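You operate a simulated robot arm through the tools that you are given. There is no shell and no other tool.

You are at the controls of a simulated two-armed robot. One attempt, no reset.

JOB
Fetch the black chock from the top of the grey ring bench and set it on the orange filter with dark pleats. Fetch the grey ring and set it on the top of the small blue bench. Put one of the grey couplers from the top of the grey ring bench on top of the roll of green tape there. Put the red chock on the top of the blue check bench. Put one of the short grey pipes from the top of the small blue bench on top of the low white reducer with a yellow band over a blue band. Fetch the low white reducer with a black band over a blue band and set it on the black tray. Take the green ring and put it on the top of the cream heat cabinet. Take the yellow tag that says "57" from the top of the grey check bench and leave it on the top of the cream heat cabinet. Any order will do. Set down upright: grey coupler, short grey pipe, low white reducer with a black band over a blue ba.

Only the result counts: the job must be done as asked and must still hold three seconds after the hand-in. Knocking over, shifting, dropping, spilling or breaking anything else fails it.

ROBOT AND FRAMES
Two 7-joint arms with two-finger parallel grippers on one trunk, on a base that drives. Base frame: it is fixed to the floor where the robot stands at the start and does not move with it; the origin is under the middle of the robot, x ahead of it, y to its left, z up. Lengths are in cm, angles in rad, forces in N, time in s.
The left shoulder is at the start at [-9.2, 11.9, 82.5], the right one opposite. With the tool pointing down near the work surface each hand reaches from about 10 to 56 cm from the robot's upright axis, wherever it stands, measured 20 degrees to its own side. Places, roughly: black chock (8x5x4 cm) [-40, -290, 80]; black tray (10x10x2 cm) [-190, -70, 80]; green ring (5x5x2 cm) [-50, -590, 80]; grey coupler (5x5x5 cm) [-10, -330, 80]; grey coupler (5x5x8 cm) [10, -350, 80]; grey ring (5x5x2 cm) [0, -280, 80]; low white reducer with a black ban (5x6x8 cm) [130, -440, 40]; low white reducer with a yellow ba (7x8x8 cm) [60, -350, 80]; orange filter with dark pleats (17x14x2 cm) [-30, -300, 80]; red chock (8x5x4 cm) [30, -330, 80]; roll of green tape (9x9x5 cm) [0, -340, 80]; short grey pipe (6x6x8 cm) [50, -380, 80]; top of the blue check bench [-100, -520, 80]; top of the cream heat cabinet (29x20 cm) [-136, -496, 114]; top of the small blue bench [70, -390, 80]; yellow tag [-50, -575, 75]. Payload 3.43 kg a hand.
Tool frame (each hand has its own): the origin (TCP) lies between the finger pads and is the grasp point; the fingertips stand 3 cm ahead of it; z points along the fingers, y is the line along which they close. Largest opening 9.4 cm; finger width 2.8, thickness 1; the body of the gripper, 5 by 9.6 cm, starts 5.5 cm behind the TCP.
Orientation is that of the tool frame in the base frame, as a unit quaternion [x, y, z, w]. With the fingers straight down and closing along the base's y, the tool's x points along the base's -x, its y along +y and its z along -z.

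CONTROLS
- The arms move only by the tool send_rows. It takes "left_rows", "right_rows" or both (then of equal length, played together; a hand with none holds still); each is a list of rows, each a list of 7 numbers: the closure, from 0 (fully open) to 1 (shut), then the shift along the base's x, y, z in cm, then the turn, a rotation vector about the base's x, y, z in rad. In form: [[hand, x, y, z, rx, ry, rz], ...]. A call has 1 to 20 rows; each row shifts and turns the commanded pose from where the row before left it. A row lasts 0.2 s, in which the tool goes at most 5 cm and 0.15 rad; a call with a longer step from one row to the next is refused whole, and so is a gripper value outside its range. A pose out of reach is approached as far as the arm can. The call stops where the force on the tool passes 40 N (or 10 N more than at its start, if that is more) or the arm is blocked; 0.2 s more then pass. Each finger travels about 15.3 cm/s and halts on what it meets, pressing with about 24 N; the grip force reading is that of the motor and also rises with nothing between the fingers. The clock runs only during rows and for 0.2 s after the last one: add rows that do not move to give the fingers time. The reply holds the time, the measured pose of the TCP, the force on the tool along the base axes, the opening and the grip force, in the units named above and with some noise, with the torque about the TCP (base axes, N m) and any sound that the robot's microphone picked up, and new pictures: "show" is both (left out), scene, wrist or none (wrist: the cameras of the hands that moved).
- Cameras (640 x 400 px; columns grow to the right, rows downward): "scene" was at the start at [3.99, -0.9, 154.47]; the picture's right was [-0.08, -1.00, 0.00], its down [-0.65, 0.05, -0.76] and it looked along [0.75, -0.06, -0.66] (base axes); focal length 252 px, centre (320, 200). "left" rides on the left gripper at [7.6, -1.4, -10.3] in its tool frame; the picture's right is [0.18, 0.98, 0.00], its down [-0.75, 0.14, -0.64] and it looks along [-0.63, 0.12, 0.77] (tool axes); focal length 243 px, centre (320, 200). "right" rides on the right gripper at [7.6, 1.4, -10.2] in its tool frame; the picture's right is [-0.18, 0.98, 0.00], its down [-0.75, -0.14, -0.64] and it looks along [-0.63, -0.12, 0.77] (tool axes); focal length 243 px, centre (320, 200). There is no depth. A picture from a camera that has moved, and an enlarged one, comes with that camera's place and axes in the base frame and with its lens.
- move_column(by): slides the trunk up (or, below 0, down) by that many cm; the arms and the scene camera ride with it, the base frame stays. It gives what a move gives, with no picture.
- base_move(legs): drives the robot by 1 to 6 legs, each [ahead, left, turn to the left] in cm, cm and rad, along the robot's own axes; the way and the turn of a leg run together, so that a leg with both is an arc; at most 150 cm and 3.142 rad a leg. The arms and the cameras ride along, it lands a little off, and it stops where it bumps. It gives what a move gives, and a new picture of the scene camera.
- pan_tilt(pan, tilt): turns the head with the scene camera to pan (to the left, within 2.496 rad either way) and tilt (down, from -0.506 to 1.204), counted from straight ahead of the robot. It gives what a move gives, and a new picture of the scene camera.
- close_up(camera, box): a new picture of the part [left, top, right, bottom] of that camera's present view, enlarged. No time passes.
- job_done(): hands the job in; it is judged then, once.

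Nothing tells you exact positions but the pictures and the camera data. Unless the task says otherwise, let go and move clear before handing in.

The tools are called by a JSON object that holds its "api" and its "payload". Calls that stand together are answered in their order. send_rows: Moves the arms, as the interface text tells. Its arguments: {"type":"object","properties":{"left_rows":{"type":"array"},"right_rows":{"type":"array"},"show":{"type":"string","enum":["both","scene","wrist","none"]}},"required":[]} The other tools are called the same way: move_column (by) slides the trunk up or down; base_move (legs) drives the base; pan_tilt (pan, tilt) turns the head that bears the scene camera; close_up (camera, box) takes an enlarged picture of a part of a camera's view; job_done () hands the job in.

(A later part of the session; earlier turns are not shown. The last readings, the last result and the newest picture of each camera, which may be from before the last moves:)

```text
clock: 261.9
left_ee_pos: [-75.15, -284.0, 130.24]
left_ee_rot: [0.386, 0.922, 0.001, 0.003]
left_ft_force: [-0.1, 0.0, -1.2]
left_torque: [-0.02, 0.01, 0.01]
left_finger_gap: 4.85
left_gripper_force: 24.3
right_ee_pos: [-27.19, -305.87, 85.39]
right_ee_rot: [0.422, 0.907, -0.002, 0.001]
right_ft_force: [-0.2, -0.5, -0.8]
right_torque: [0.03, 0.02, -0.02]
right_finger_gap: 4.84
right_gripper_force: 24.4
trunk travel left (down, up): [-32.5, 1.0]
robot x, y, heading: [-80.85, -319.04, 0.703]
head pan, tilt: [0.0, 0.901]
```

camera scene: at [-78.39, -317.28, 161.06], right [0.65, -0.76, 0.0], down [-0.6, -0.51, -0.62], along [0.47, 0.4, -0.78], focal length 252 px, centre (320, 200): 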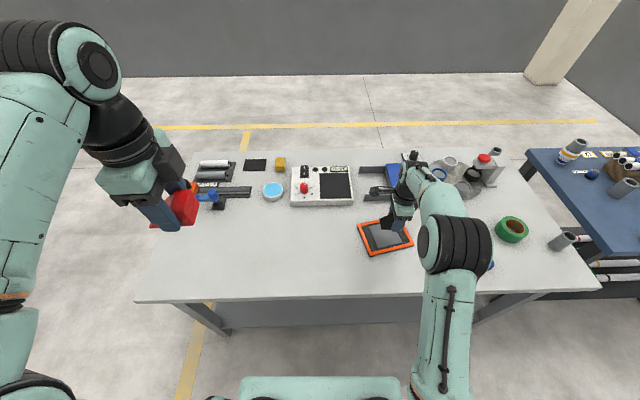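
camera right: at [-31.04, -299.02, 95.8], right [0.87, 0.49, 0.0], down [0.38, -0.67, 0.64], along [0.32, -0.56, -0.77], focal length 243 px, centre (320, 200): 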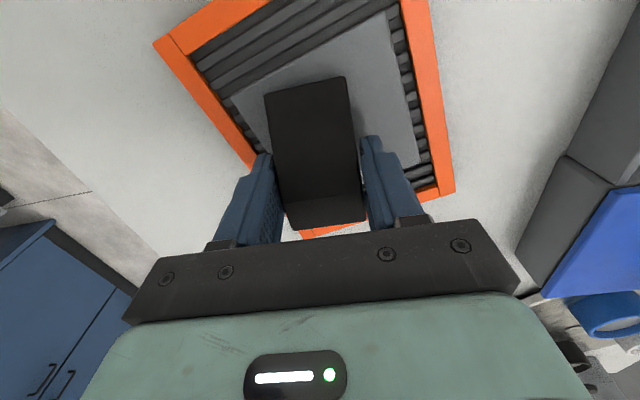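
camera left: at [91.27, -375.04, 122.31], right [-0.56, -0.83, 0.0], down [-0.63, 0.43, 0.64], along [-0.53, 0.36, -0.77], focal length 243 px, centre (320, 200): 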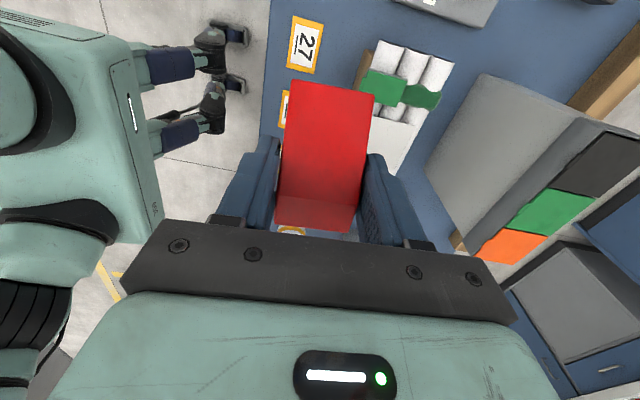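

{"api": "send_rows", "payload": {"right_rows": [[1, 0, 0, -0.2, 0, 0, 0], [1, 0, 0, 0, 0, 0, 0]], "show": "none"}}

{"api": "send_rows", "payload": {"right_rows": [[1, 0, 0, -0.2, 0, 0, 0], [1, 0, 0, 0, 0, 0, 0]], "show": "none"}}

{"api": "send_rows", "payload": {"right_rows": [[1, 0, 0, -0.2, 0, 0, 0], [1, 0, 0, 0, 0, 0, 0]], "show": "wrist"}}

```text
clock: 262.4
left_ee_pos: [-75.13, -284.0, 130.15]
left_ee_rot: [0.385, 0.923, 0.0, 0.004]
left_ft_force: [-0.3, 0.1, -1.0]
left_torque: [0.02, 0.0, 0.0]
left_finger_gap: 4.85
left_gripper_force: 23.8
right_ee_pos: [-27.16, -305.89, 85.07]
right_ee_rot: [0.422, 0.907, -0.002, 0.0]
right_ft_force: [0.2, -0.6, -1.6]
right_torque: [-0.01, -0.01, 0.03]
right_finger_gap: 4.88
right_gripper_force: 24.1
trunk travel left (down, up): [-32.5, 1.0]
robot x, y, heading: [-80.88, -319.04, 0.711]
head pan, tilt: [0.0, 0.901]
```

```text
clock: 263.1
left_ee_pos: [-75.26, -284.2, 130.18]
left_ee_rot: [0.385, 0.923, 0.001, 0.004]
left_ft_force: [-0.8, 0.1, -2.7]
left_torque: [0.0, 0.0, 0.01]
left_finger_gap: 4.88
left_gripper_force: 23.6
right_ee_pos: [-27.13, -305.75, 84.97]
right_ee_rot: [0.421, 0.907, -0.001, -0.001]
right_ft_force: [-0.5, 0.2, 1.0]
right_torque: [0.01, 0.11, 0.02]
right_finger_gap: 4.86
right_gripper_force: 23.9
trunk travel left (down, up): [-32.5, 1.0]
robot x, y, heading: [-80.83, -318.89, 0.702]
head pan, tilt: [0.0, 0.901]
```

```text
clock: 263.6
left_ee_pos: [-75.26, -284.04, 130.29]
left_ee_rot: [0.385, 0.923, 0.001, 0.004]
left_ft_force: [-1.1, -0.6, -1.2]
left_torque: [0.03, 0.02, -0.01]
left_finger_gap: 4.87
left_gripper_force: 24.1
right_ee_pos: [-27.22, -305.89, 84.87]
right_ee_rot: [0.422, 0.907, 0.0, 0.0]
right_ft_force: [-1.2, -1.1, 11.8]
right_torque: [-0.18, 0.32, 0.0]
right_finger_gap: 4.86
right_gripper_force: 24.1
trunk travel left (down, up): [-32.5, 1.0]
robot x, y, heading: [-80.44, -319.28, 0.704]
head pan, tilt: [0.0, 0.901]
camera right: at [-31.08, -299.06, 94.99], right [0.87, 0.49, 0.0], down [0.38, -0.67, 0.64], along [0.32, -0.56, -0.77], focal length 243 px, centre (320, 200)
```

right: 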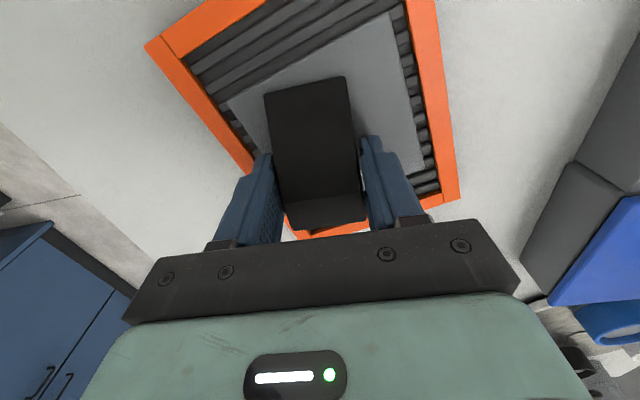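

Contact with the filter. Opening slightly, then straight up.

{"api": "send_rows", "payload": {"right_rows": [[1, 0, 0, 0.1, 0, 0, 0], [0.46, 0, 0, 0, 0, 0, 0], [0.43, 0, 0, 0, 0, 0, 0], [0.41, 0, 0, 0, 0, 0, 0], [0.41, 0, 0, 0.5, 0, 0, 0], [0.41, 0, 0, 1, 0, 0, 0], [0.41, 0, 0, 2, 0, 0, 0], [0.3, 0, 0, 3, 0, 0, 0], [0.2, 0, 0, 3, 0, 0, 0], [0.2, 0, 0, 3, 0, 0, 0], [0.2, 0, 0, 0, 0, 0, 0]], "show": "both"}}

{"api": "close_up", "payload": {"camera": "right", "box": [160, 0, 480, 200]}}

```text
clock: 266.1
left_ee_pos: [-75.13, -284.16, 130.14]
left_ee_rot: [0.386, 0.923, 0.002, 0.004]
left_ft_force: [0.0, -0.6, -1.7]
left_torque: [-0.02, -0.02, 0.0]
left_finger_gap: 4.85
left_gripper_force: 24.1
right_ee_pos: [-27.1, -305.76, 97.44]
right_ee_rot: [0.422, 0.907, -0.001, -0.001]
right_ft_force: [0.2, 0.5, 0.8]
right_torque: [-0.03, 0.02, 0.01]
right_finger_gap: 7.5
right_gripper_force: 0.1
trunk travel left (down, up): [-32.5, 1.0]
robot x, y, heading: [-80.45, -319.13, 0.709]
head pan, tilt: [0.0, 0.901]
camera scene: at [-78.38, -317.28, 161.06], right [0.65, -0.76, 0.0], down [-0.6, -0.51, -0.62], along [0.47, 0.4, -0.78], focal length 252 px, centre (320, 200)
camera right: at [-31.01, -299.13, 107.54], right [0.87, 0.49, 0.0], down [0.38, -0.67, 0.64], along [0.32, -0.56, -0.77], focal length 243 px, centre (320, 200)
```

scene: 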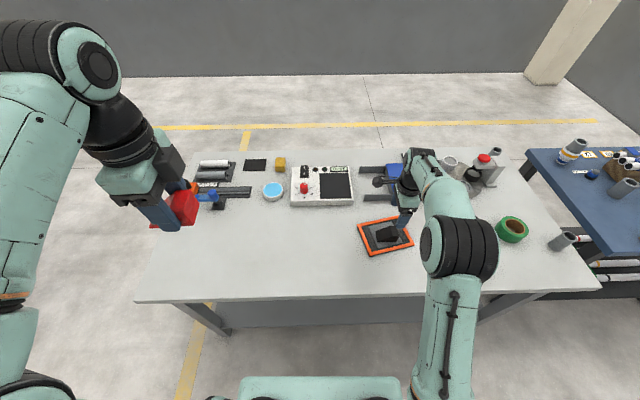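
right: 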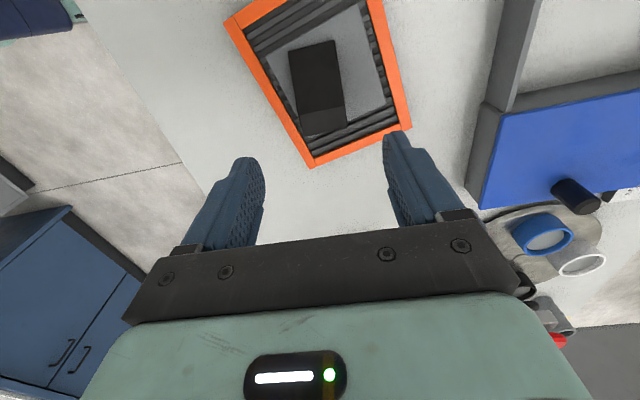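

```text
2.00 times, centred on (320, 100) of right
camera zoom: at [-31.01, -299.13, 107.54], right [0.87, 0.49, 0.0], down [0.38, -0.67, 0.64], along [0.32, -0.56, -0.77], focal length 485 px, centre (320, 400)
```

zoom: 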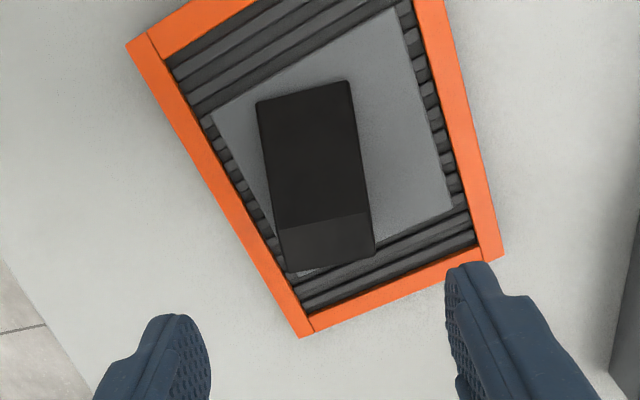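

The black chock rests on the filter. Next: the coupler and the tape roll. Strafing right along the bench.

{"api": "send_rows", "payload": {"right_rows": [[0.2, -2, 1, 3, 0, 0, 0], [0.2, -2, 1, 3, 0, 0, 0], [0.2, -2, 2, 2, 0, 0, 0], [0.2, 0, 0, 0, 0, 0, 0]], "show": "none"}}

{"api": "base_move", "payload": {"legs": [[0, -48, 0], [2.5, 0, 0]]}}

{"api": "send_rows", "payload": {"right_rows": [[0, 0, 0, 0, 0, 0, 0]], "show": "wrist"}}

{"api": "close_up", "payload": {"camera": "scene", "box": [300, 180, 460, 280]}}

```text
clock: 267.1
left_ee_pos: [-74.99, -284.14, 130.18]
left_ee_rot: [0.385, 0.923, 0.001, 0.004]
left_ft_force: [-0.2, 0.5, -1.2]
left_torque: [0.01, -0.04, -0.03]
left_finger_gap: 4.85
left_gripper_force: 23.8
right_ee_pos: [-33.3, -301.87, 105.58]
right_ee_rot: [0.422, 0.907, 0.0, 0.001]
right_ft_force: [-0.2, -0.2, 0.1]
right_torque: [-0.02, 0.01, -0.01]
right_finger_gap: 7.51
right_gripper_force: 0.0
trunk travel left (down, up): [-32.5, 1.0]
robot x, y, heading: [-80.85, -319.01, 0.708]
head pan, tilt: [0.0, 0.901]
```

```text
clock: 272.2
left_ee_pos: [-42.64, -318.98, 130.28]
left_ee_rot: [0.384, 0.923, 0.002, 0.005]
left_ft_force: [-0.4, 0.3, -1.0]
left_torque: [0.0, 0.01, 0.0]
left_finger_gap: 4.87
left_gripper_force: 24.2
right_ee_pos: [-0.59, -336.58, 105.51]
right_ee_rot: [0.42, 0.908, -0.001, 0.001]
right_ft_force: [-0.8, -0.5, 0.5]
right_torque: [0.02, -0.05, 0.01]
right_finger_gap: 7.5
right_gripper_force: 0.1
trunk travel left (down, up): [-32.5, 1.0]
robot x, y, heading: [-47.98, -353.55, 0.714]
head pan, tilt: [0.0, 0.901]
camera scene: at [-45.68, -352.27, 161.03], right [0.65, -0.76, 0.0], down [-0.59, -0.51, -0.62], along [0.47, 0.41, -0.78], focal length 252 px, centre (320, 200)
```

scene: 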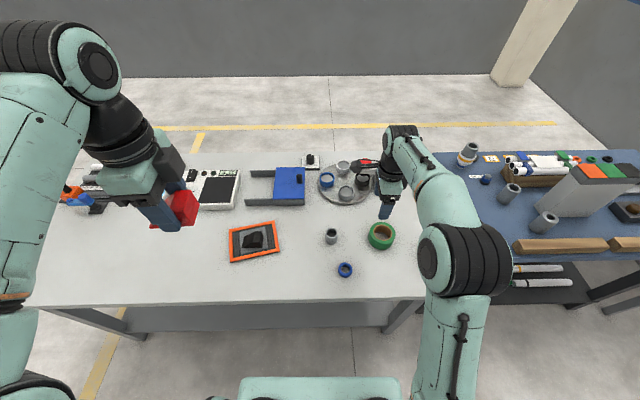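

```text
clock: 272.6
left_ee_pos: [-42.5, -319.03, 130.16]
left_ee_rot: [0.382, 0.924, 0.002, 0.004]
left_ft_force: [-0.5, 0.1, -1.2]
left_torque: [-0.03, -0.03, -0.01]
left_finger_gap: 4.85
left_gripper_force: 24.4
right_ee_pos: [-0.57, -336.5, 105.43]
right_ee_rot: [0.42, 0.908, -0.002, 0.001]
right_ft_force: [0.6, 0.3, -0.1]
right_torque: [0.01, -0.01, 0.01]
right_finger_gap: 9.4
right_gripper_force: 0.0
trunk travel left (down, up): [-32.5, 1.0]
robot x, y, heading: [-47.78, -353.95, 0.708]
head pan, tilt: [0.0, 0.901]
camera right: at [-4.41, -329.69, 115.6], right [0.87, 0.5, 0.0], down [0.38, -0.66, 0.64], along [0.32, -0.56, -0.77], focal length 243 px, centre (320, 200)
```

right: 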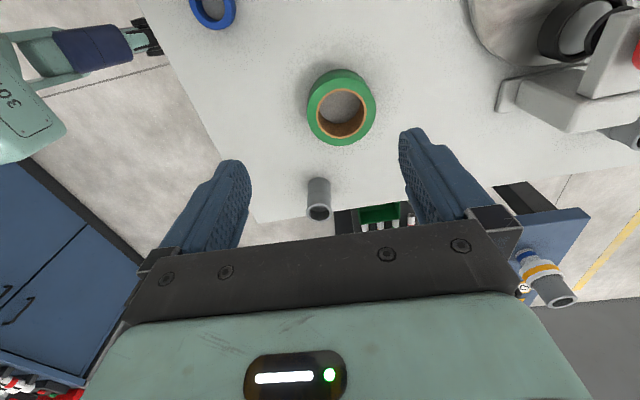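

```text
4.00 times, centred on (380, 230) of scene
camera zoom: at [-45.57, -352.18, 161.06], right [0.65, -0.76, 0.0], down [-0.59, -0.51, -0.62], along [0.47, 0.41, -0.78], focal length 1009 px, centre (80, 80)
```

zoom: 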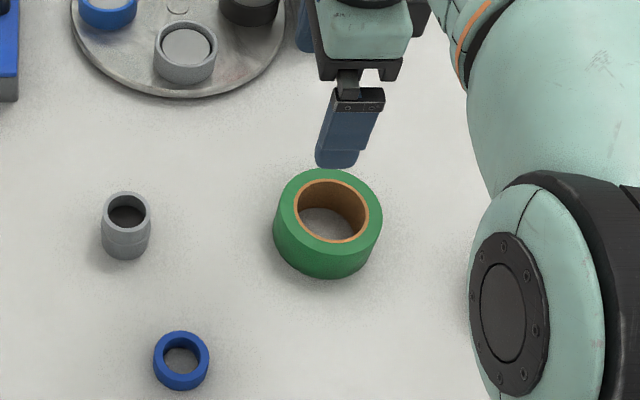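

The tape's hole (about 6 cm) is wider than the coupler (about 4 cm), so I'll have to stand the coupler on the tape's annulus, centred about 3.2 cm from the tape's axis. First I fetch the short coupler at about (-8.4, -325.7).

{"api": "send_rows", "payload": {"right_rows": [[0, -1.3, 1.8, -0.5, 0, 0, 0], [0, -1.3, 1.8, -1.5, 0, 0, 0], [0, -1.3, 1.8, -1.5, 0, 0, 0], [0, -1.3, 1.8, -1.5, 0, 0, 0], [0, -1.3, 1.8, -1.5, 0, 0, 0], [0, -1.3, 1.8, -1.5, 0, 0, 0], [0, 0, 0, 0, 0, 0, 0]], "show": "wrist"}}

```text
clock: 274.2
left_ee_pos: [-42.35, -318.91, 130.35]
left_ee_rot: [0.383, 0.924, 0.002, 0.003]
left_ft_force: [-0.3, 0.1, -0.8]
left_torque: [-0.01, 0.01, -0.01]
left_finger_gap: 4.88
left_gripper_force: 23.7
right_ee_pos: [-8.32, -325.43, 97.58]
right_ee_rot: [0.42, 0.907, 0.0, -0.001]
right_ft_force: [-0.8, -0.8, 0.9]
right_torque: [0.0, 0.01, 0.03]
right_finger_gap: 9.43
right_gripper_force: 0.0
trunk travel left (down, up): [-32.5, 1.0]
robot x, y, heading: [-48.11, -353.82, 0.711]
head pan, tilt: [0.0, 0.901]
camera right: at [-12.3, -318.8, 107.63], right [0.87, 0.5, 0.0], down [0.38, -0.66, 0.64], along [0.32, -0.56, -0.77], focal length 243 px, centre (320, 200)
```

right: 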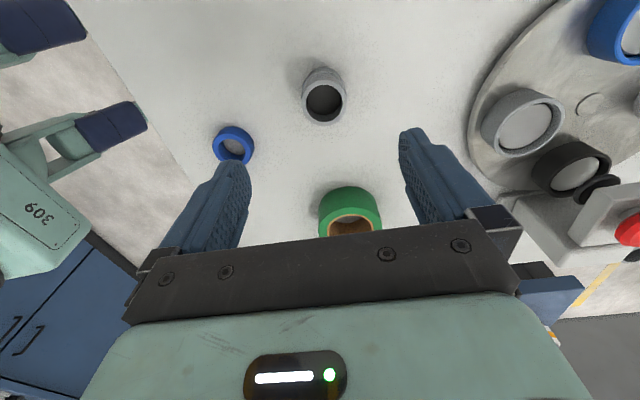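

{"api": "send_rows", "payload": {"right_rows": [[0, 0, 0.3, -3, 0, 0, 0], [0, 0, 0, -3, 0, 0, 0], [0, 0, 0, -3, 0, 0, 0], [0, 0, 0, -2.5, 0, 0, 0], [0, 0, 0, -1.5, 0, 0, 0], [0, 0, 0, -0.3, 0, 0, 0], [0, 0, 0, 0, 0, 0, 0]], "show": "wrist"}}

```text
clock: 275.8
left_ee_pos: [-42.31, -318.82, 130.25]
left_ee_rot: [0.383, 0.924, 0.001, 0.005]
left_ft_force: [0.1, -0.3, -1.1]
left_torque: [0.03, 0.0, 0.02]
left_finger_gap: 4.83
left_gripper_force: 24.1
right_ee_pos: [-8.28, -325.21, 84.05]
right_ee_rot: [0.42, 0.908, -0.001, 0.0]
right_ft_force: [-0.4, -0.1, 1.4]
right_torque: [-0.01, 0.02, 0.0]
right_finger_gap: 9.39
right_gripper_force: 0.0
trunk travel left (down, up): [-32.5, 1.0]
robot x, y, heading: [-47.72, -353.76, 0.707]
head pan, tilt: [0.0, 0.901]
camera right: at [-12.1, -318.5, 94.16], right [0.87, 0.5, 0.0], down [0.38, -0.66, 0.64], along [0.32, -0.56, -0.77], focal length 243 px, centre (320, 200)
```

right: 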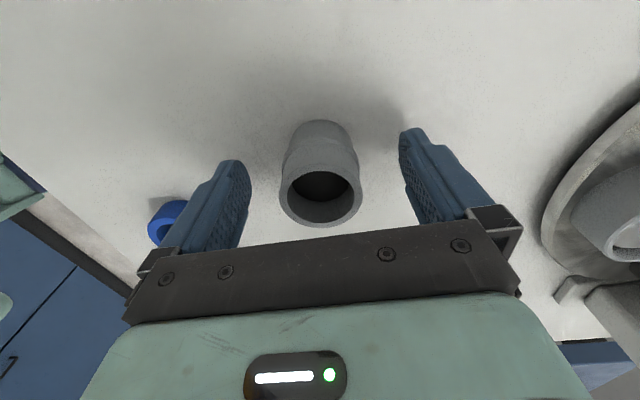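

{"api": "send_rows", "payload": {"right_rows": [[0.3, 0, 0, 0, 0, 0, 0], [0.5, 0, 0, 0, 0, 0, 0], [0.7, 0, 0, 0, 0, 0, 0], [1, 0, 0, 0, 0, 0, 0], [1, 0, 0, 0, 0, 0, 0], [1, 0, 0, 0.3, 0, 0, 0], [1, 0, 0, 0.7, 0, 0, 0], [1, 0, 0, 1, 0, 0, 0], [1, 0, 0, 1.5, 0, 0, 0], [1, 0, 0, 2, 0, 0, 0], [1, 0, 0, 2, 0, 0, 0], [1, 0, 0, 2, 0, 0, 0], [1, 0, 0, 2, 0, 0, 0], [1, 0, 0, 0, 0, 0, 0]], "show": "wrist"}}

{"api": "close_up", "payload": {"camera": "scene", "box": [300, 180, 460, 280]}}

```text
clock: 278.8
left_ee_pos: [-42.31, -318.86, 130.18]
left_ee_rot: [0.382, 0.924, 0.001, 0.004]
left_ft_force: [-0.3, -0.1, -1.2]
left_torque: [0.02, -0.03, -0.02]
left_finger_gap: 4.85
left_gripper_force: 24.2
right_ee_pos: [-8.15, -325.28, 95.63]
right_ee_rot: [0.419, 0.908, -0.001, 0.001]
right_ft_force: [0.3, 0.2, -0.8]
right_torque: [0.01, 0.01, -0.02]
right_finger_gap: 4.02
right_gripper_force: 24.2
trunk travel left (down, up): [-32.5, 1.0]
robot x, y, heading: [-47.88, -354.02, 0.713]
head pan, tilt: [0.0, 0.901]
camera right: at [-12.08, -318.54, 105.8], right [0.87, 0.5, 0.0], down [0.38, -0.66, 0.64], along [0.32, -0.56, -0.77], focal length 243 px, centre (320, 200)
```

right: 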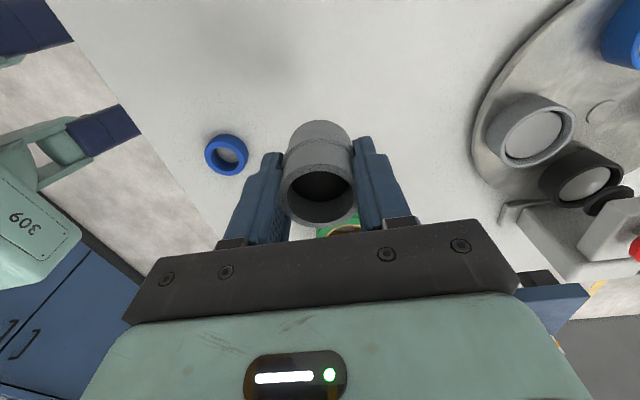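

```text
4.00 times, centred on (380, 230) of scene
camera zoom: at [-45.44, -352.07, 161.06], right [0.65, -0.76, 0.0], down [-0.59, -0.51, -0.62], along [0.47, 0.4, -0.78], focal length 1009 px, centre (80, 80)
```

zoom: 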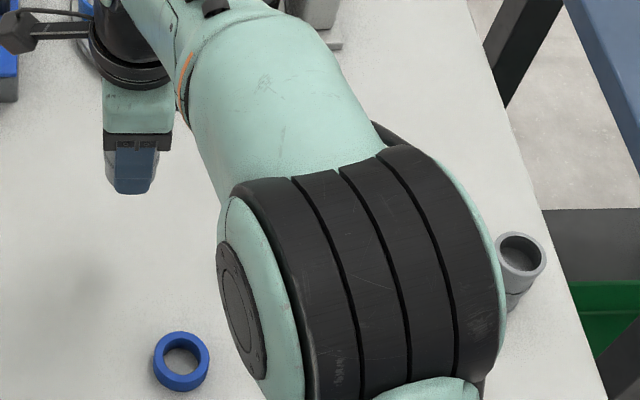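

Coupler held. Moving it over the near part of the tape's annulus, about (0.65, -341).

{"api": "send_rows", "payload": {"right_rows": [[1, 0.6, -1, 0.5, 0, 0, 0], [1, 1.1, -1.96, 0, 0, 0, 0], [1, 1.1, -1.96, 0, 0, 0, 0], [1, 1.1, -1.96, 0, 0, 0, 0], [1, 1.1, -1.96, 0, 0, 0, 0], [1, 1.1, -1.96, 0, 0, 0, 0], [1, 1.1, -1.96, 0, 0, 0, 0], [1, 1.1, -1.96, 0, 0, 0, 0], [1, 0.5, -1, 0, 0, 0, 0], [1, 0, 0, 0, 0, 0, 0]], "show": "both"}}

{"api": "close_up", "payload": {"camera": "right", "box": [220, 40, 460, 220]}}

{"api": "close_up", "payload": {"camera": "scene", "box": [320, 180, 440, 270]}}

```text
clock: 281.0
left_ee_pos: [-42.36, -318.84, 130.2]
left_ee_rot: [0.383, 0.924, 0.001, 0.005]
left_ft_force: [-0.2, 0.0, -1.0]
left_torque: [0.0, 0.0, 0.0]
left_finger_gap: 4.85
left_gripper_force: 24.0
right_ee_pos: [0.53, -341.0, 96.43]
right_ee_rot: [0.419, 0.908, -0.001, 0.0]
right_ft_force: [-0.6, -0.3, -1.0]
right_torque: [-0.03, 0.0, 0.02]
right_finger_gap: 4.02
right_gripper_force: 23.8
trunk travel left (down, up): [-32.5, 1.0]
robot x, y, heading: [-47.6, -353.83, 0.712]
head pan, tilt: [0.0, 0.901]
camera scene: at [-45.45, -352.07, 161.07], right [0.65, -0.76, 0.0], down [-0.59, -0.51, -0.62], along [0.47, 0.4, -0.78], focal length 252 px, centre (320, 200)
camera right: at [-3.26, -334.27, 106.35], right [0.87, 0.5, 0.0], down [0.38, -0.66, 0.64], along [0.32, -0.56, -0.77], focal length 243 px, centre (320, 200)
```

scene: 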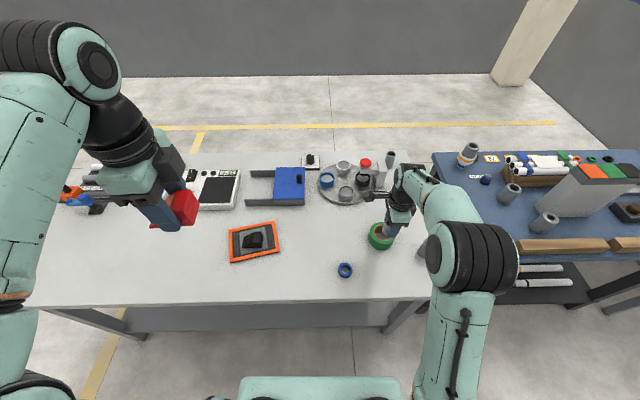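
right: 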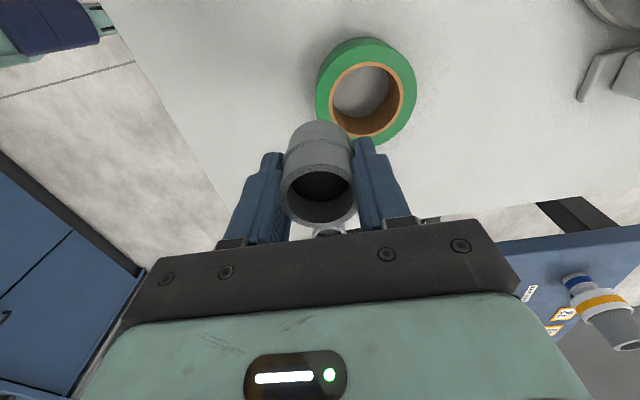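

```text
2.22 times, centred on (340, 130) of right
camera zoom: at [-3.26, -334.27, 106.35], right [0.87, 0.5, 0.0], down [0.38, -0.66, 0.64], along [0.32, -0.56, -0.77], focal length 539 px, centre (276, 356)
```

zoom: 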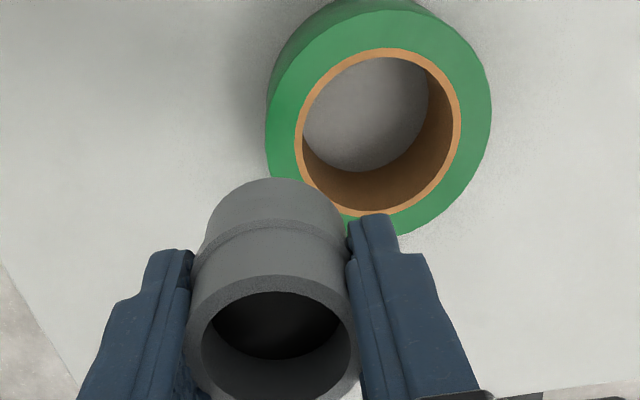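

```text
4.44 times, centred on (380, 225) of scene
camera zoom: at [-45.45, -352.07, 161.07], right [0.65, -0.76, 0.0], down [-0.59, -0.51, -0.62], along [0.47, 0.4, -0.78], focal length 1121 px, centre (53, 89)
```

zoom: 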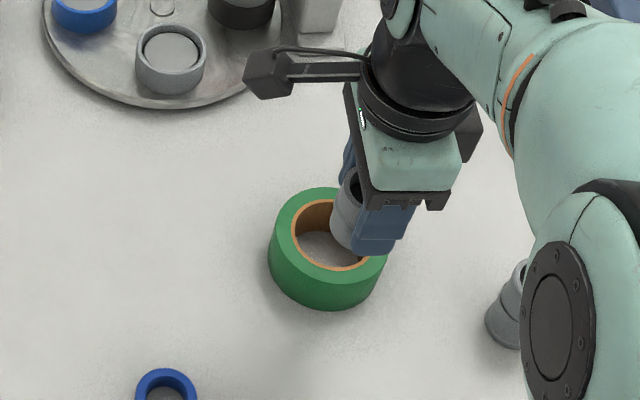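

I measure the tape axis at about (3.3, -338.3); I'll shift the coupler 0.65 cm inward and lower it to just above the tape.

{"api": "send_rows", "payload": {"right_rows": [[1, 0.45, 0.45, -1, 0, 0, 0], [1, 0, 0, -2, 0, 0, 0], [1, 0, 0, -2, 0, 0, 0], [1, 0, 0, -1.4, 0, 0, 0], [1, 0, 0, 0, 0, 0, 0]], "show": "wrist"}}

{"api": "close_up", "payload": {"camera": "right", "box": [220, 40, 460, 220]}}

{"api": "close_up", "payload": {"camera": "scene", "box": [340, 190, 430, 260]}}

```text
clock: 282.2
left_ee_pos: [-42.42, -318.92, 130.28]
left_ee_rot: [0.383, 0.924, 0.001, 0.004]
left_ft_force: [-0.1, 0.1, -0.8]
left_torque: [0.0, -0.04, -0.01]
left_finger_gap: 4.83
left_gripper_force: 24.3
right_ee_pos: [0.89, -340.66, 89.65]
right_ee_rot: [0.42, 0.908, -0.002, 0.0]
right_ft_force: [-0.3, 0.3, -0.7]
right_torque: [0.01, 0.0, 0.02]
right_finger_gap: 4.01
right_gripper_force: 24.4
trunk travel left (down, up): [-32.5, 1.0]
robot x, y, heading: [-47.75, -353.9, 0.705]
head pan, tilt: [0.0, 0.901]
camera right: at [-2.92, -333.88, 99.77], right [0.87, 0.5, 0.0], down [0.38, -0.66, 0.64], along [0.32, -0.56, -0.77], focal length 243 px, centre (320, 200)
```

right: 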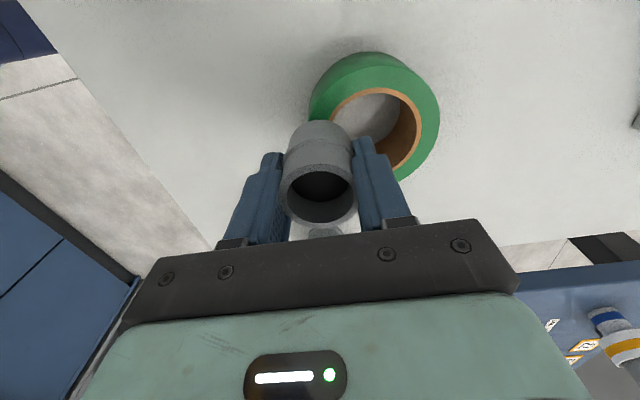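

```text
2.22 times, centred on (340, 130) of right
camera zoom: at [-2.92, -333.88, 99.77], right [0.87, 0.5, 0.0], down [0.38, -0.66, 0.64], along [0.32, -0.56, -0.77], focal length 539 px, centre (276, 356)
```

zoom: 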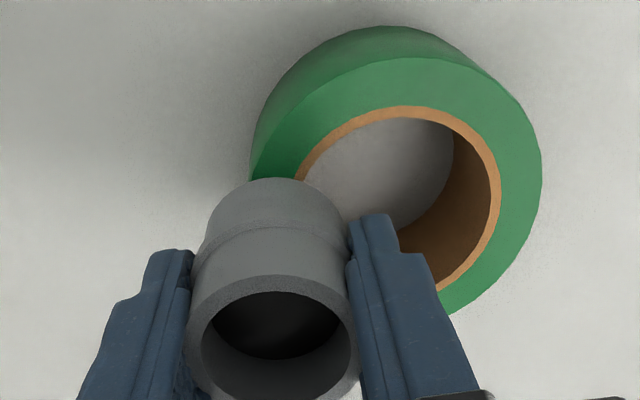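

```text
5.71 times, centred on (385, 225) of scene
camera zoom: at [-45.45, -352.08, 161.07], right [0.65, -0.76, 0.0], down [-0.59, -0.51, -0.62], along [0.47, 0.41, -0.78], focal length 1442 px, centre (-51, 57)
```

zoom: 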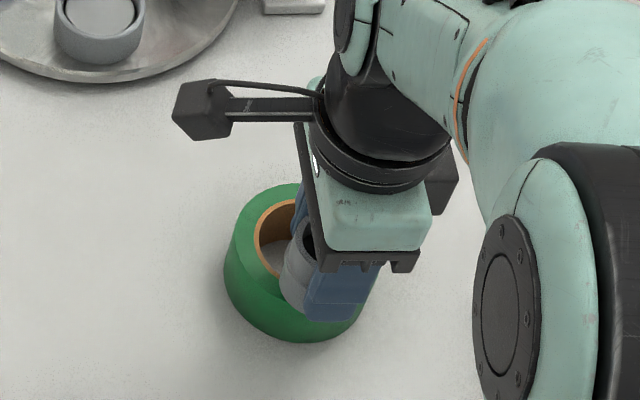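

Refined: tape top near z = 84.3, axis near (3.5, -338.2). Shift another 0.45 cm inward and lower to contact.

{"api": "send_rows", "payload": {"right_rows": [[1, 0.32, 0.31, 0, 0, 0, 0], [1, 0, 0, -0.4, 0, 0, 0], [1, 0, 0, -0.3, 0, 0, 0], [1, 0, 0, 0, 0, 0, 0]], "show": "none"}}

{"api": "send_rows", "payload": {"right_rows": [[1, 0, 0, -0.2, 0, 0, 0], [1, 0, 0, 0, 0, 0, 0]], "show": "none"}}

{"api": "send_rows", "payload": {"right_rows": [[1, 0, 0, -0.2, 0, 0, 0], [1, 0, 0, 0, 0, 0, 0]], "show": "none"}}

{"api": "close_up", "payload": {"camera": "right", "box": [220, 40, 460, 220]}}

```text
clock: 283.2
left_ee_pos: [-42.35, -318.77, 130.34]
left_ee_rot: [0.382, 0.924, 0.001, 0.004]
left_ft_force: [0.1, -0.1, -1.4]
left_torque: [-0.01, 0.02, 0.03]
left_finger_gap: 4.84
left_gripper_force: 23.9
right_ee_pos: [1.27, -340.23, 89.11]
right_ee_rot: [0.42, 0.907, -0.001, -0.001]
right_ft_force: [0.4, -0.3, -0.3]
right_torque: [-0.01, 0.01, 0.01]
right_finger_gap: 4.0
right_gripper_force: 24.2
trunk travel left (down, up): [-32.5, 1.0]
robot x, y, heading: [-47.73, -353.59, 0.71]
head pan, tilt: [0.0, 0.901]
```

```text
clock: 283.8
left_ee_pos: [-42.34, -318.74, 130.2]
left_ee_rot: [0.383, 0.924, 0.001, 0.004]
left_ft_force: [0.3, 0.3, -0.9]
left_torque: [-0.02, -0.02, -0.03]
left_finger_gap: 4.88
left_gripper_force: 23.9
right_ee_pos: [1.41, -340.41, 88.9]
right_ee_rot: [0.419, 0.908, -0.002, 0.0]
right_ft_force: [-0.8, 0.4, -0.2]
right_torque: [-0.01, -0.02, -0.02]
right_finger_gap: 4.01
right_gripper_force: 24.0
trunk travel left (down, up): [-32.5, 1.0]
robot x, y, heading: [-47.47, -353.78, 0.708]
head pan, tilt: [0.0, 0.901]
```

```text
clock: 284.4
left_ee_pos: [-42.41, -318.8, 130.19]
left_ee_rot: [0.383, 0.924, 0.0, 0.005]
left_ft_force: [0.1, 0.0, -0.6]
left_torque: [-0.01, 0.01, 0.0]
left_finger_gap: 4.86
left_gripper_force: 23.6
right_ee_pos: [1.32, -340.23, 88.69]
right_ee_rot: [0.419, 0.908, 0.0, -0.001]
right_ft_force: [-0.1, 0.8, -0.4]
right_torque: [0.03, -0.01, -0.01]
right_finger_gap: 3.99
right_gripper_force: 23.9
trunk travel left (down, up): [-32.5, 1.0]
robot x, y, heading: [-47.71, -353.64, 0.708]
head pan, tilt: [0.0, 0.901]
```

```text
2.22 times, centred on (340, 130) of right
camera zoom: at [-2.55, -333.5, 98.74], right [0.87, 0.5, 0.0], down [0.38, -0.66, 0.64], along [0.32, -0.56, -0.77], focal length 539 px, centre (276, 356)
```

zoom: 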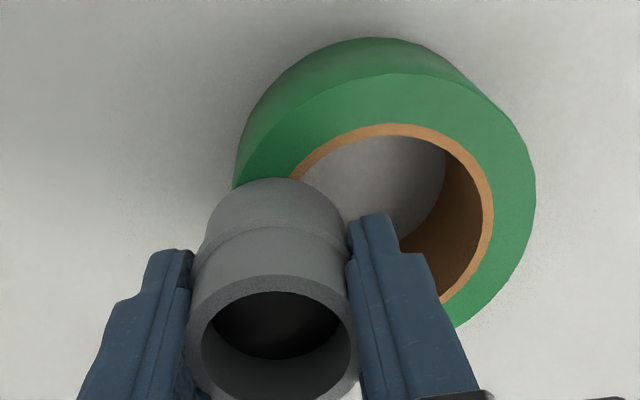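

{"api": "send_rows", "payload": {"right_rows": [[1, 0.07, 0.07, -0.15, 0, 0, 0], [1, 0, 0, 0, 0, 0, 0]], "show": "none"}}

{"api": "send_rows", "payload": {"right_rows": [[1, 0, 0, -0.15, 0, 0, 0], [1, 0, 0, 0, 0, 0, 0]], "show": "none"}}

{"api": "send_rows", "payload": {"right_rows": [[1, 0, 0, -0.15, 0, 0, 0], [1, 0, 0, 0, 0, 0, 0]], "show": "none"}}

```text
clock: 285.0
left_ee_pos: [-42.41, -318.78, 130.23]
left_ee_rot: [0.382, 0.924, 0.0, 0.004]
left_ft_force: [0.1, 1.1, -0.5]
left_torque: [0.02, 0.01, 0.0]
left_finger_gap: 4.85
left_gripper_force: 24.1
right_ee_pos: [1.45, -340.12, 88.6]
right_ee_rot: [0.419, 0.908, -0.001, 0.0]
right_ft_force: [-1.2, -0.4, 3.8]
right_torque: [0.01, 0.02, -0.01]
right_finger_gap: 3.95
right_gripper_force: 24.0
trunk travel left (down, up): [-32.5, 1.0]
robot x, y, heading: [-47.86, -353.86, 0.71]
head pan, tilt: [0.0, 0.901]
```

```text
clock: 285.6
left_ee_pos: [-42.45, -318.85, 130.4]
left_ee_rot: [0.382, 0.924, 0.002, 0.004]
left_ft_force: [0.4, -1.1, -1.2]
left_torque: [-0.02, -0.01, 0.03]
left_finger_gap: 4.88
left_gripper_force: 23.8
right_ee_pos: [1.47, -340.16, 88.68]
right_ee_rot: [0.419, 0.908, 0.001, 0.001]
right_ft_force: [0.2, -1.4, 17.7]
right_torque: [-0.11, -0.04, -0.09]
right_finger_gap: 4.03
right_gripper_force: 23.8
trunk travel left (down, up): [-32.5, 1.0]
robot x, y, heading: [-47.82, -353.88, 0.712]
head pan, tilt: [0.0, 0.901]
```

```text
clock: 286.2
left_ee_pos: [-42.49, -318.81, 130.34]
left_ee_rot: [0.383, 0.924, 0.002, 0.005]
left_ft_force: [-0.2, 0.8, -1.0]
left_torque: [0.02, 0.03, 0.02]
left_finger_gap: 4.87
left_gripper_force: 24.0
right_ee_pos: [1.32, -340.23, 88.08]
right_ee_rot: [0.418, 0.908, -0.001, 0.001]
right_ft_force: [1.8, -0.6, 17.8]
right_torque: [-0.01, -0.09, -0.04]
right_finger_gap: 4.01
right_gripper_force: 23.8
trunk travel left (down, up): [-32.5, 1.0]
robot x, y, heading: [-47.75, -354.11, 0.706]
head pan, tilt: [0.0, 0.901]
```

{"api": "close_up", "payload": {"camera": "right", "box": [220, 40, 460, 220]}}

{"api": "close_up", "payload": {"camera": "scene", "box": [340, 190, 430, 260]}}

```text
2.22 times, centred on (340, 130) of right
camera zoom: at [-2.54, -333.41, 98.41], right [0.87, 0.5, 0.0], down [0.38, -0.67, 0.64], along [0.32, -0.56, -0.77], focal length 539 px, centre (276, 356)
```

zoom: 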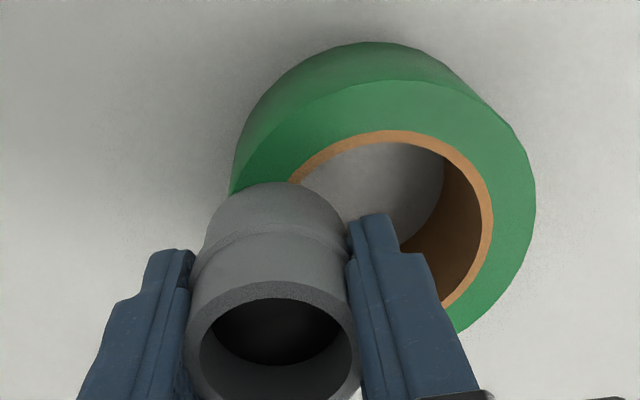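

```text
5.71 times, centred on (385, 225) of scene
camera zoom: at [-45.58, -352.13, 161.07], right [0.65, -0.76, 0.0], down [-0.59, -0.51, -0.62], along [0.47, 0.41, -0.78], focal length 1442 px, centre (-51, 57)
```

zoom: 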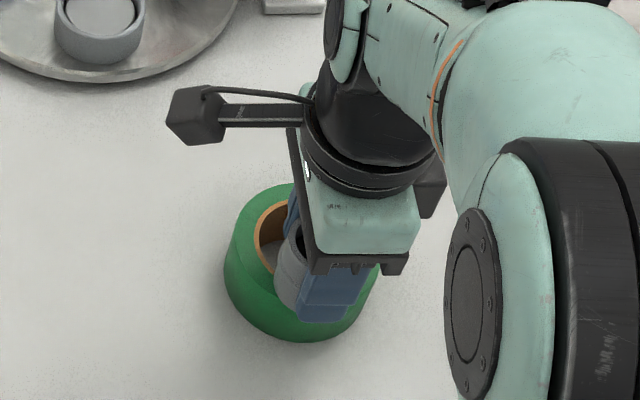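

Seated on the annulus. Relieving the pressure and releasing gently.

{"api": "send_rows", "payload": {"right_rows": [[1, 0, 0, 0.15, 0, 0, 0], [1, 0, 0, 0.1, 0, 0, 0], [0.56, 0, 0, 0, 0, 0, 0], [0.54, 0, 0, 0, 0, 0, 0], [0.51, 0, 0, 0, 0, 0, 0], [0.48, 0, 0, 0, 0, 0, 0], [0.44, 0, 0, 0, 0, 0, 0], [0.4, 0, 0, 0, 0, 0, 0], [0.4, 0, 0, 0, 0, 0, 0]], "show": "wrist"}}

```text
clock: 288.2
left_ee_pos: [-42.33, -318.86, 130.25]
left_ee_rot: [0.384, 0.923, 0.001, 0.004]
left_ft_force: [0.4, 0.1, -0.2]
left_torque: [0.0, -0.01, 0.01]
left_finger_gap: 4.89
left_gripper_force: 23.6
right_ee_pos: [1.41, -340.14, 88.51]
right_ee_rot: [0.419, 0.908, -0.001, 0.0]
right_ft_force: [-0.6, -0.4, 0.3]
right_torque: [-0.03, 0.01, 0.0]
right_finger_gap: 5.62
right_gripper_force: 0.1
trunk travel left (down, up): [-32.5, 1.0]
robot x, y, heading: [-47.96, -353.62, 0.712]
head pan, tilt: [0.0, 0.901]
camera right: at [-2.54, -333.4, 98.52], right [0.87, 0.5, 0.0], down [0.38, -0.66, 0.64], along [0.32, -0.56, -0.77], focal length 243 px, centre (320, 200)
```

right: 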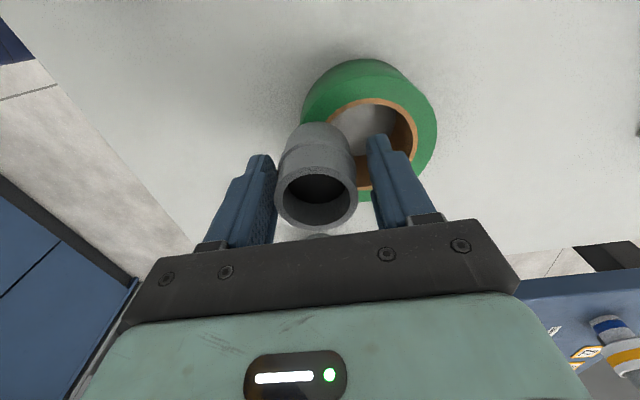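

{"api": "close_up", "payload": {"camera": "right", "box": [220, 40, 460, 240]}}

{"api": "close_up", "payload": {"camera": "scene", "box": [355, 195, 425, 255]}}

```text
2.00 times, centred on (340, 140) of right
camera zoom: at [-2.54, -333.4, 98.52], right [0.87, 0.5, 0.0], down [0.38, -0.66, 0.64], along [0.32, -0.56, -0.77], focal length 485 px, centre (280, 320)
```

zoom: 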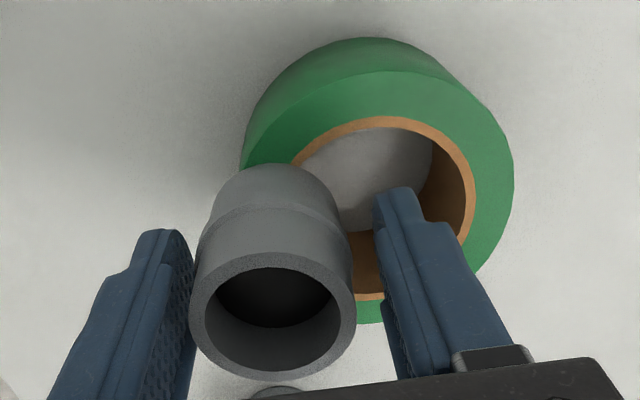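

```text
6.67 times, centred on (390, 225) of scene
camera zoom: at [-45.45, -352.08, 161.07], right [0.65, -0.76, 0.0], down [-0.59, -0.51, -0.62], along [0.47, 0.41, -0.78], focal length 1682 px, centre (-147, 33)
```

zoom: 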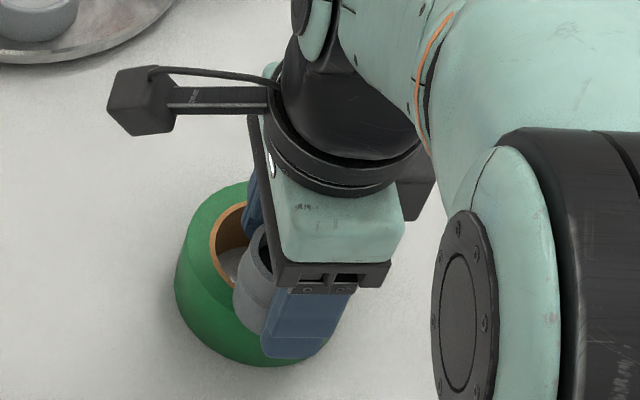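

{"api": "send_rows", "payload": {"right_rows": [[0.35, 0, 0, 0, 0, 0, 0], [0.3, 0, 0, 0, 0, 0, 0], [0.25, 0, 0, 0, 0, 0, 0], [0.2, 0, 0, 0, 0, 0, 0], [0.15, 0, 0, 0, 0, 0, 0], [0.15, 0, 0, 0, 0, 0, 0]], "show": "none"}}

{"api": "close_up", "payload": {"camera": "right", "box": [220, 40, 460, 240]}}

```text
clock: 289.6
left_ee_pos: [-42.28, -318.86, 130.18]
left_ee_rot: [0.382, 0.924, 0.001, 0.004]
left_ft_force: [0.5, -0.1, -1.3]
left_torque: [-0.02, 0.01, 0.0]
left_finger_gap: 4.89
left_gripper_force: 24.0
right_ee_pos: [1.35, -340.13, 88.36]
right_ee_rot: [0.42, 0.908, -0.001, 0.0]
right_ft_force: [0.3, 0.2, 0.1]
right_torque: [0.02, -0.01, -0.04]
right_finger_gap: 8.0
right_gripper_force: 0.0
trunk travel left (down, up): [-32.5, 1.0]
robot x, y, heading: [-47.83, -353.76, 0.71]
head pan, tilt: [0.0, 0.901]
```

```text
2.00 times, centred on (340, 140) of right
camera zoom: at [-2.54, -333.4, 98.51], right [0.87, 0.5, 0.0], down [0.38, -0.66, 0.64], along [0.32, -0.56, -0.77], focal length 485 px, centre (280, 320)
```

zoom: 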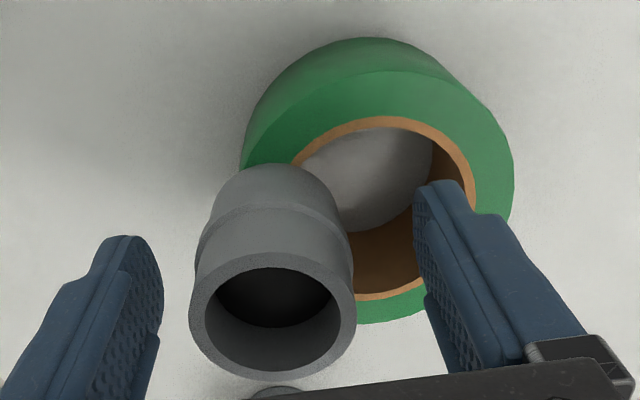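

The coupler stands free and steady. Moving straight up.

{"api": "send_rows", "payload": {"right_rows": [[0.15, 0, 0, 1, 0, 0, 0], [0.15, 0, 0, 2, 0, 0, 0], [0.15, 0, 0, 3, 0, 0, 0], [0.15, 0, 0, 4, 0, 0, 0], [0.15, 0, 0, 4, 0, 0, 0], [0.15, -3, -2.5, 2, 0, 0, 0], [0.15, -3, -2.5, 0, 0, 0, 0], [0.15, -3, -2.5, 0, 0, 0, 0], [0.15, 0, 0, 0, 0, 0, 0]], "show": "both"}}

{"api": "close_up", "payload": {"camera": "scene", "box": [330, 190, 430, 260]}}

{"api": "close_up", "payload": {"camera": "right", "box": [260, 60, 460, 230]}}

```text
clock: 291.6
left_ee_pos: [-42.33, -318.79, 130.23]
left_ee_rot: [0.383, 0.924, 0.001, 0.004]
left_ft_force: [-0.9, -0.4, -0.9]
left_torque: [-0.04, -0.03, 0.0]
left_finger_gap: 4.86
left_gripper_force: 24.2
right_ee_pos: [-7.55, -347.73, 104.39]
right_ee_rot: [0.419, 0.908, -0.002, 0.001]
right_ft_force: [-0.3, 0.6, 0.3]
right_torque: [-0.04, 0.03, -0.01]
right_finger_gap: 8.0
right_gripper_force: 0.0
trunk travel left (down, up): [-32.5, 1.0]
robot x, y, heading: [-47.51, -353.93, 0.708]
head pan, tilt: [0.0, 0.901]
camera scene: at [-45.42, -352.01, 161.07], right [0.65, -0.76, 0.0], down [-0.59, -0.51, -0.62], along [0.47, 0.4, -0.78], focal length 252 px, centre (320, 200)
camera right: at [-11.43, -340.96, 114.39], right [0.87, 0.5, 0.0], down [0.38, -0.66, 0.64], along [0.32, -0.56, -0.77], focal length 243 px, centre (320, 200)
```

scene: 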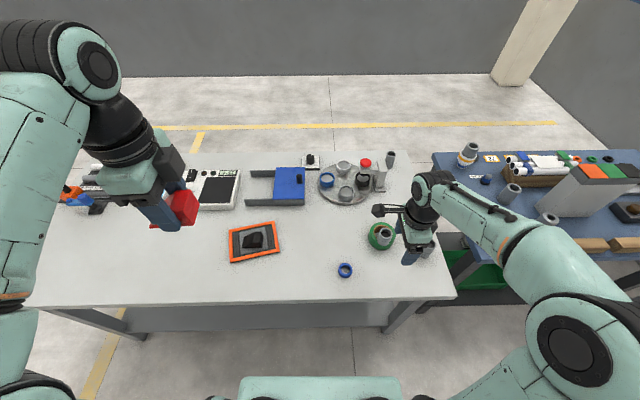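
right: 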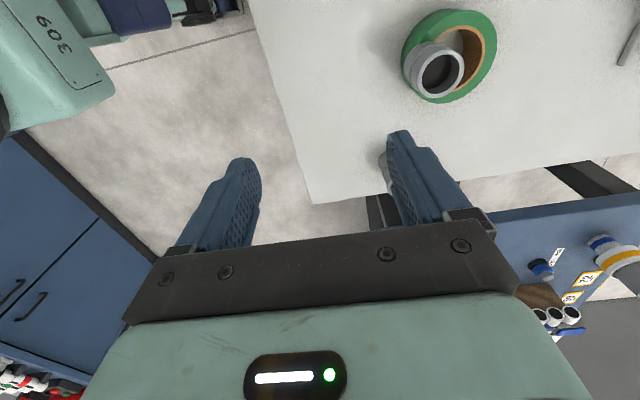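

```text
5.71 times, centred on (380, 225) of scene
camera zoom: at [-45.42, -352.01, 161.07], right [0.65, -0.76, 0.0], down [-0.59, -0.51, -0.62], along [0.47, 0.4, -0.78], focal length 1442 px, centre (-23, 57)
```

zoom: 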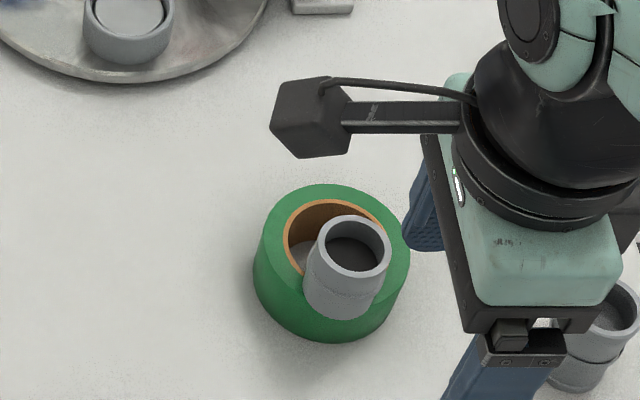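

```text
2.35 times, centred on (360, 145) of right
camera zoom: at [-11.43, -340.96, 114.39], right [0.87, 0.5, 0.0], down [0.38, -0.66, 0.64], along [0.32, -0.56, -0.77], focal length 571 px, centre (226, 329)
```

zoom: 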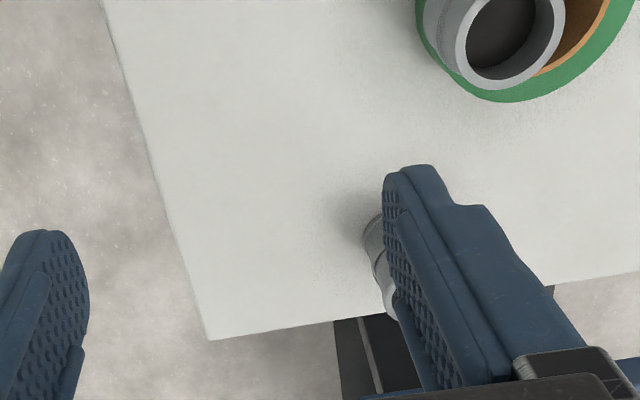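

The coupler stands on the tape. Now I back off and turn around to face the check benches.

{"api": "send_rows", "payload": {"right_rows": [[0.15, -3, -2.5, 0, 0, 0, 0.13], [0.15, -2, -1, 0, 0, 0, 0.14], [0.15, 0, 0, 0, 0, 0, 0.14], [0.15, 0, 0, 0, 0, 0, 0.14], [0.15, 0, 0, 0, 0, 0, 0.14], [0.15, 0, 0, 0, 0, 0, 0.14], [0.15, 0, 0, 0, 0, 0, 0.14], [0.15, 0, 0, 0, 0, 0, 0.14], [0.15, 0, 0, 0, 0, 0, 0.14], [0.15, 0, 0, 0, 0, 0, 0.14], [0.15, 0, 0, 0, 0, 0, 0.14], [0.15, 0, 0, 0, 0, 0, 0.04]], "show": "none"}}

{"api": "base_move", "payload": {"legs": [[-42, 0, 0], [0, 0, 3.14], [0, 70, 0]]}}

{"api": "pan_tilt", "payload": {"pan": 0, "tilt": 0.5}}

```text
clock: 294.2
left_ee_pos: [-42.29, -318.79, 130.2]
left_ee_rot: [0.383, 0.924, 0.001, 0.004]
left_ft_force: [-0.5, 0.5, -1.4]
left_torque: [0.02, -0.02, 0.01]
left_finger_gap: 4.85
left_gripper_force: 24.3
right_ee_pos: [-12.62, -351.28, 104.42]
right_ee_rot: [-0.347, 0.938, 0.0, 0.0]
right_ft_force: [0.1, -0.2, 0.4]
right_torque: [0.0, 0.01, -0.01]
right_finger_gap: 7.97
right_gripper_force: 0.0
trunk travel left (down, up): [-32.5, 1.0]
robot x, y, heading: [-47.9, -353.94, 0.706]
head pan, tilt: [0.0, 0.901]
```

```text
clock: 310.1
left_ee_pos: [-45.4, -471.28, 130.24]
left_ee_rot: [0.91, -0.414, -0.004, 0.001]
left_ft_force: [-0.2, -0.3, -0.1]
left_torque: [0.04, -0.01, 0.0]
left_finger_gap: 4.85
left_gripper_force: 23.6
right_ee_pos: [-72.8, -437.0, 104.37]
right_ee_rot: [0.95, 0.313, -0.001, -0.001]
right_ft_force: [-0.6, 0.2, -0.3]
right_torque: [-0.02, 0.0, 0.01]
right_finger_gap: 8.0
right_gripper_force: 0.1
trunk travel left (down, up): [-32.5, 1.0]
robot x, y, heading: [-37.29, -436.55, -2.5]
head pan, tilt: [0.0, 0.901]
camera scene: at [-40.09, -438.75, 161.07], right [-0.6, 0.8, 0.0], down [0.63, 0.47, -0.62], along [-0.5, -0.37, -0.78], focal length 252 px, centre (320, 200)
```

scene: 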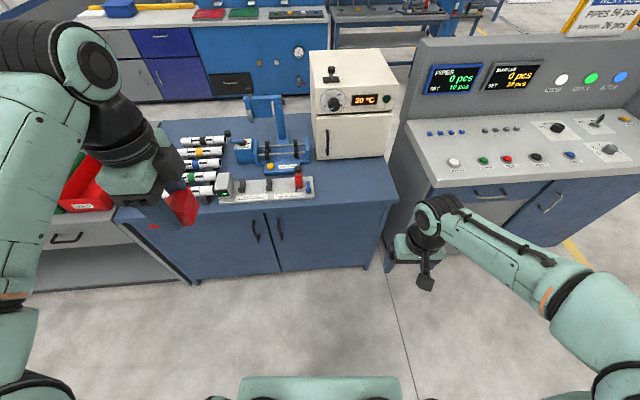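

```text
clock: 311.0
left_ee_pos: [-45.39, -471.23, 130.23]
left_ee_rot: [0.91, -0.414, -0.005, 0.0]
left_ft_force: [0.4, -0.1, -0.6]
left_torque: [0.03, 0.0, 0.0]
left_finger_gap: 4.85
left_gripper_force: 24.3
right_ee_pos: [-72.84, -436.98, 104.4]
right_ee_rot: [0.95, 0.314, -0.001, -0.001]
right_ft_force: [-0.1, -0.1, 0.4]
right_torque: [0.02, 0.01, 0.04]
right_finger_gap: 7.99
right_gripper_force: 0.1
trunk travel left (down, up): [-32.5, 1.0]
robot x, y, heading: [-37.83, -436.63, -2.497]
head pan, tilt: [0.0, 0.499]
camera scene: at [-41.34, -439.67, 164.45], right [-0.6, 0.8, 0.0], down [0.38, 0.29, -0.88], along [-0.7, -0.53, -0.48], focal length 252 px, centre (320, 200)
```

scene: 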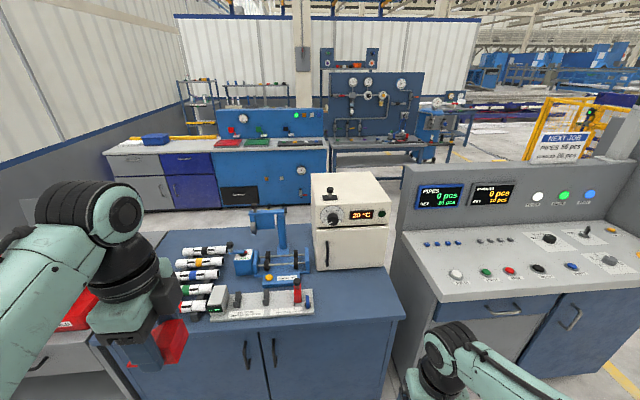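

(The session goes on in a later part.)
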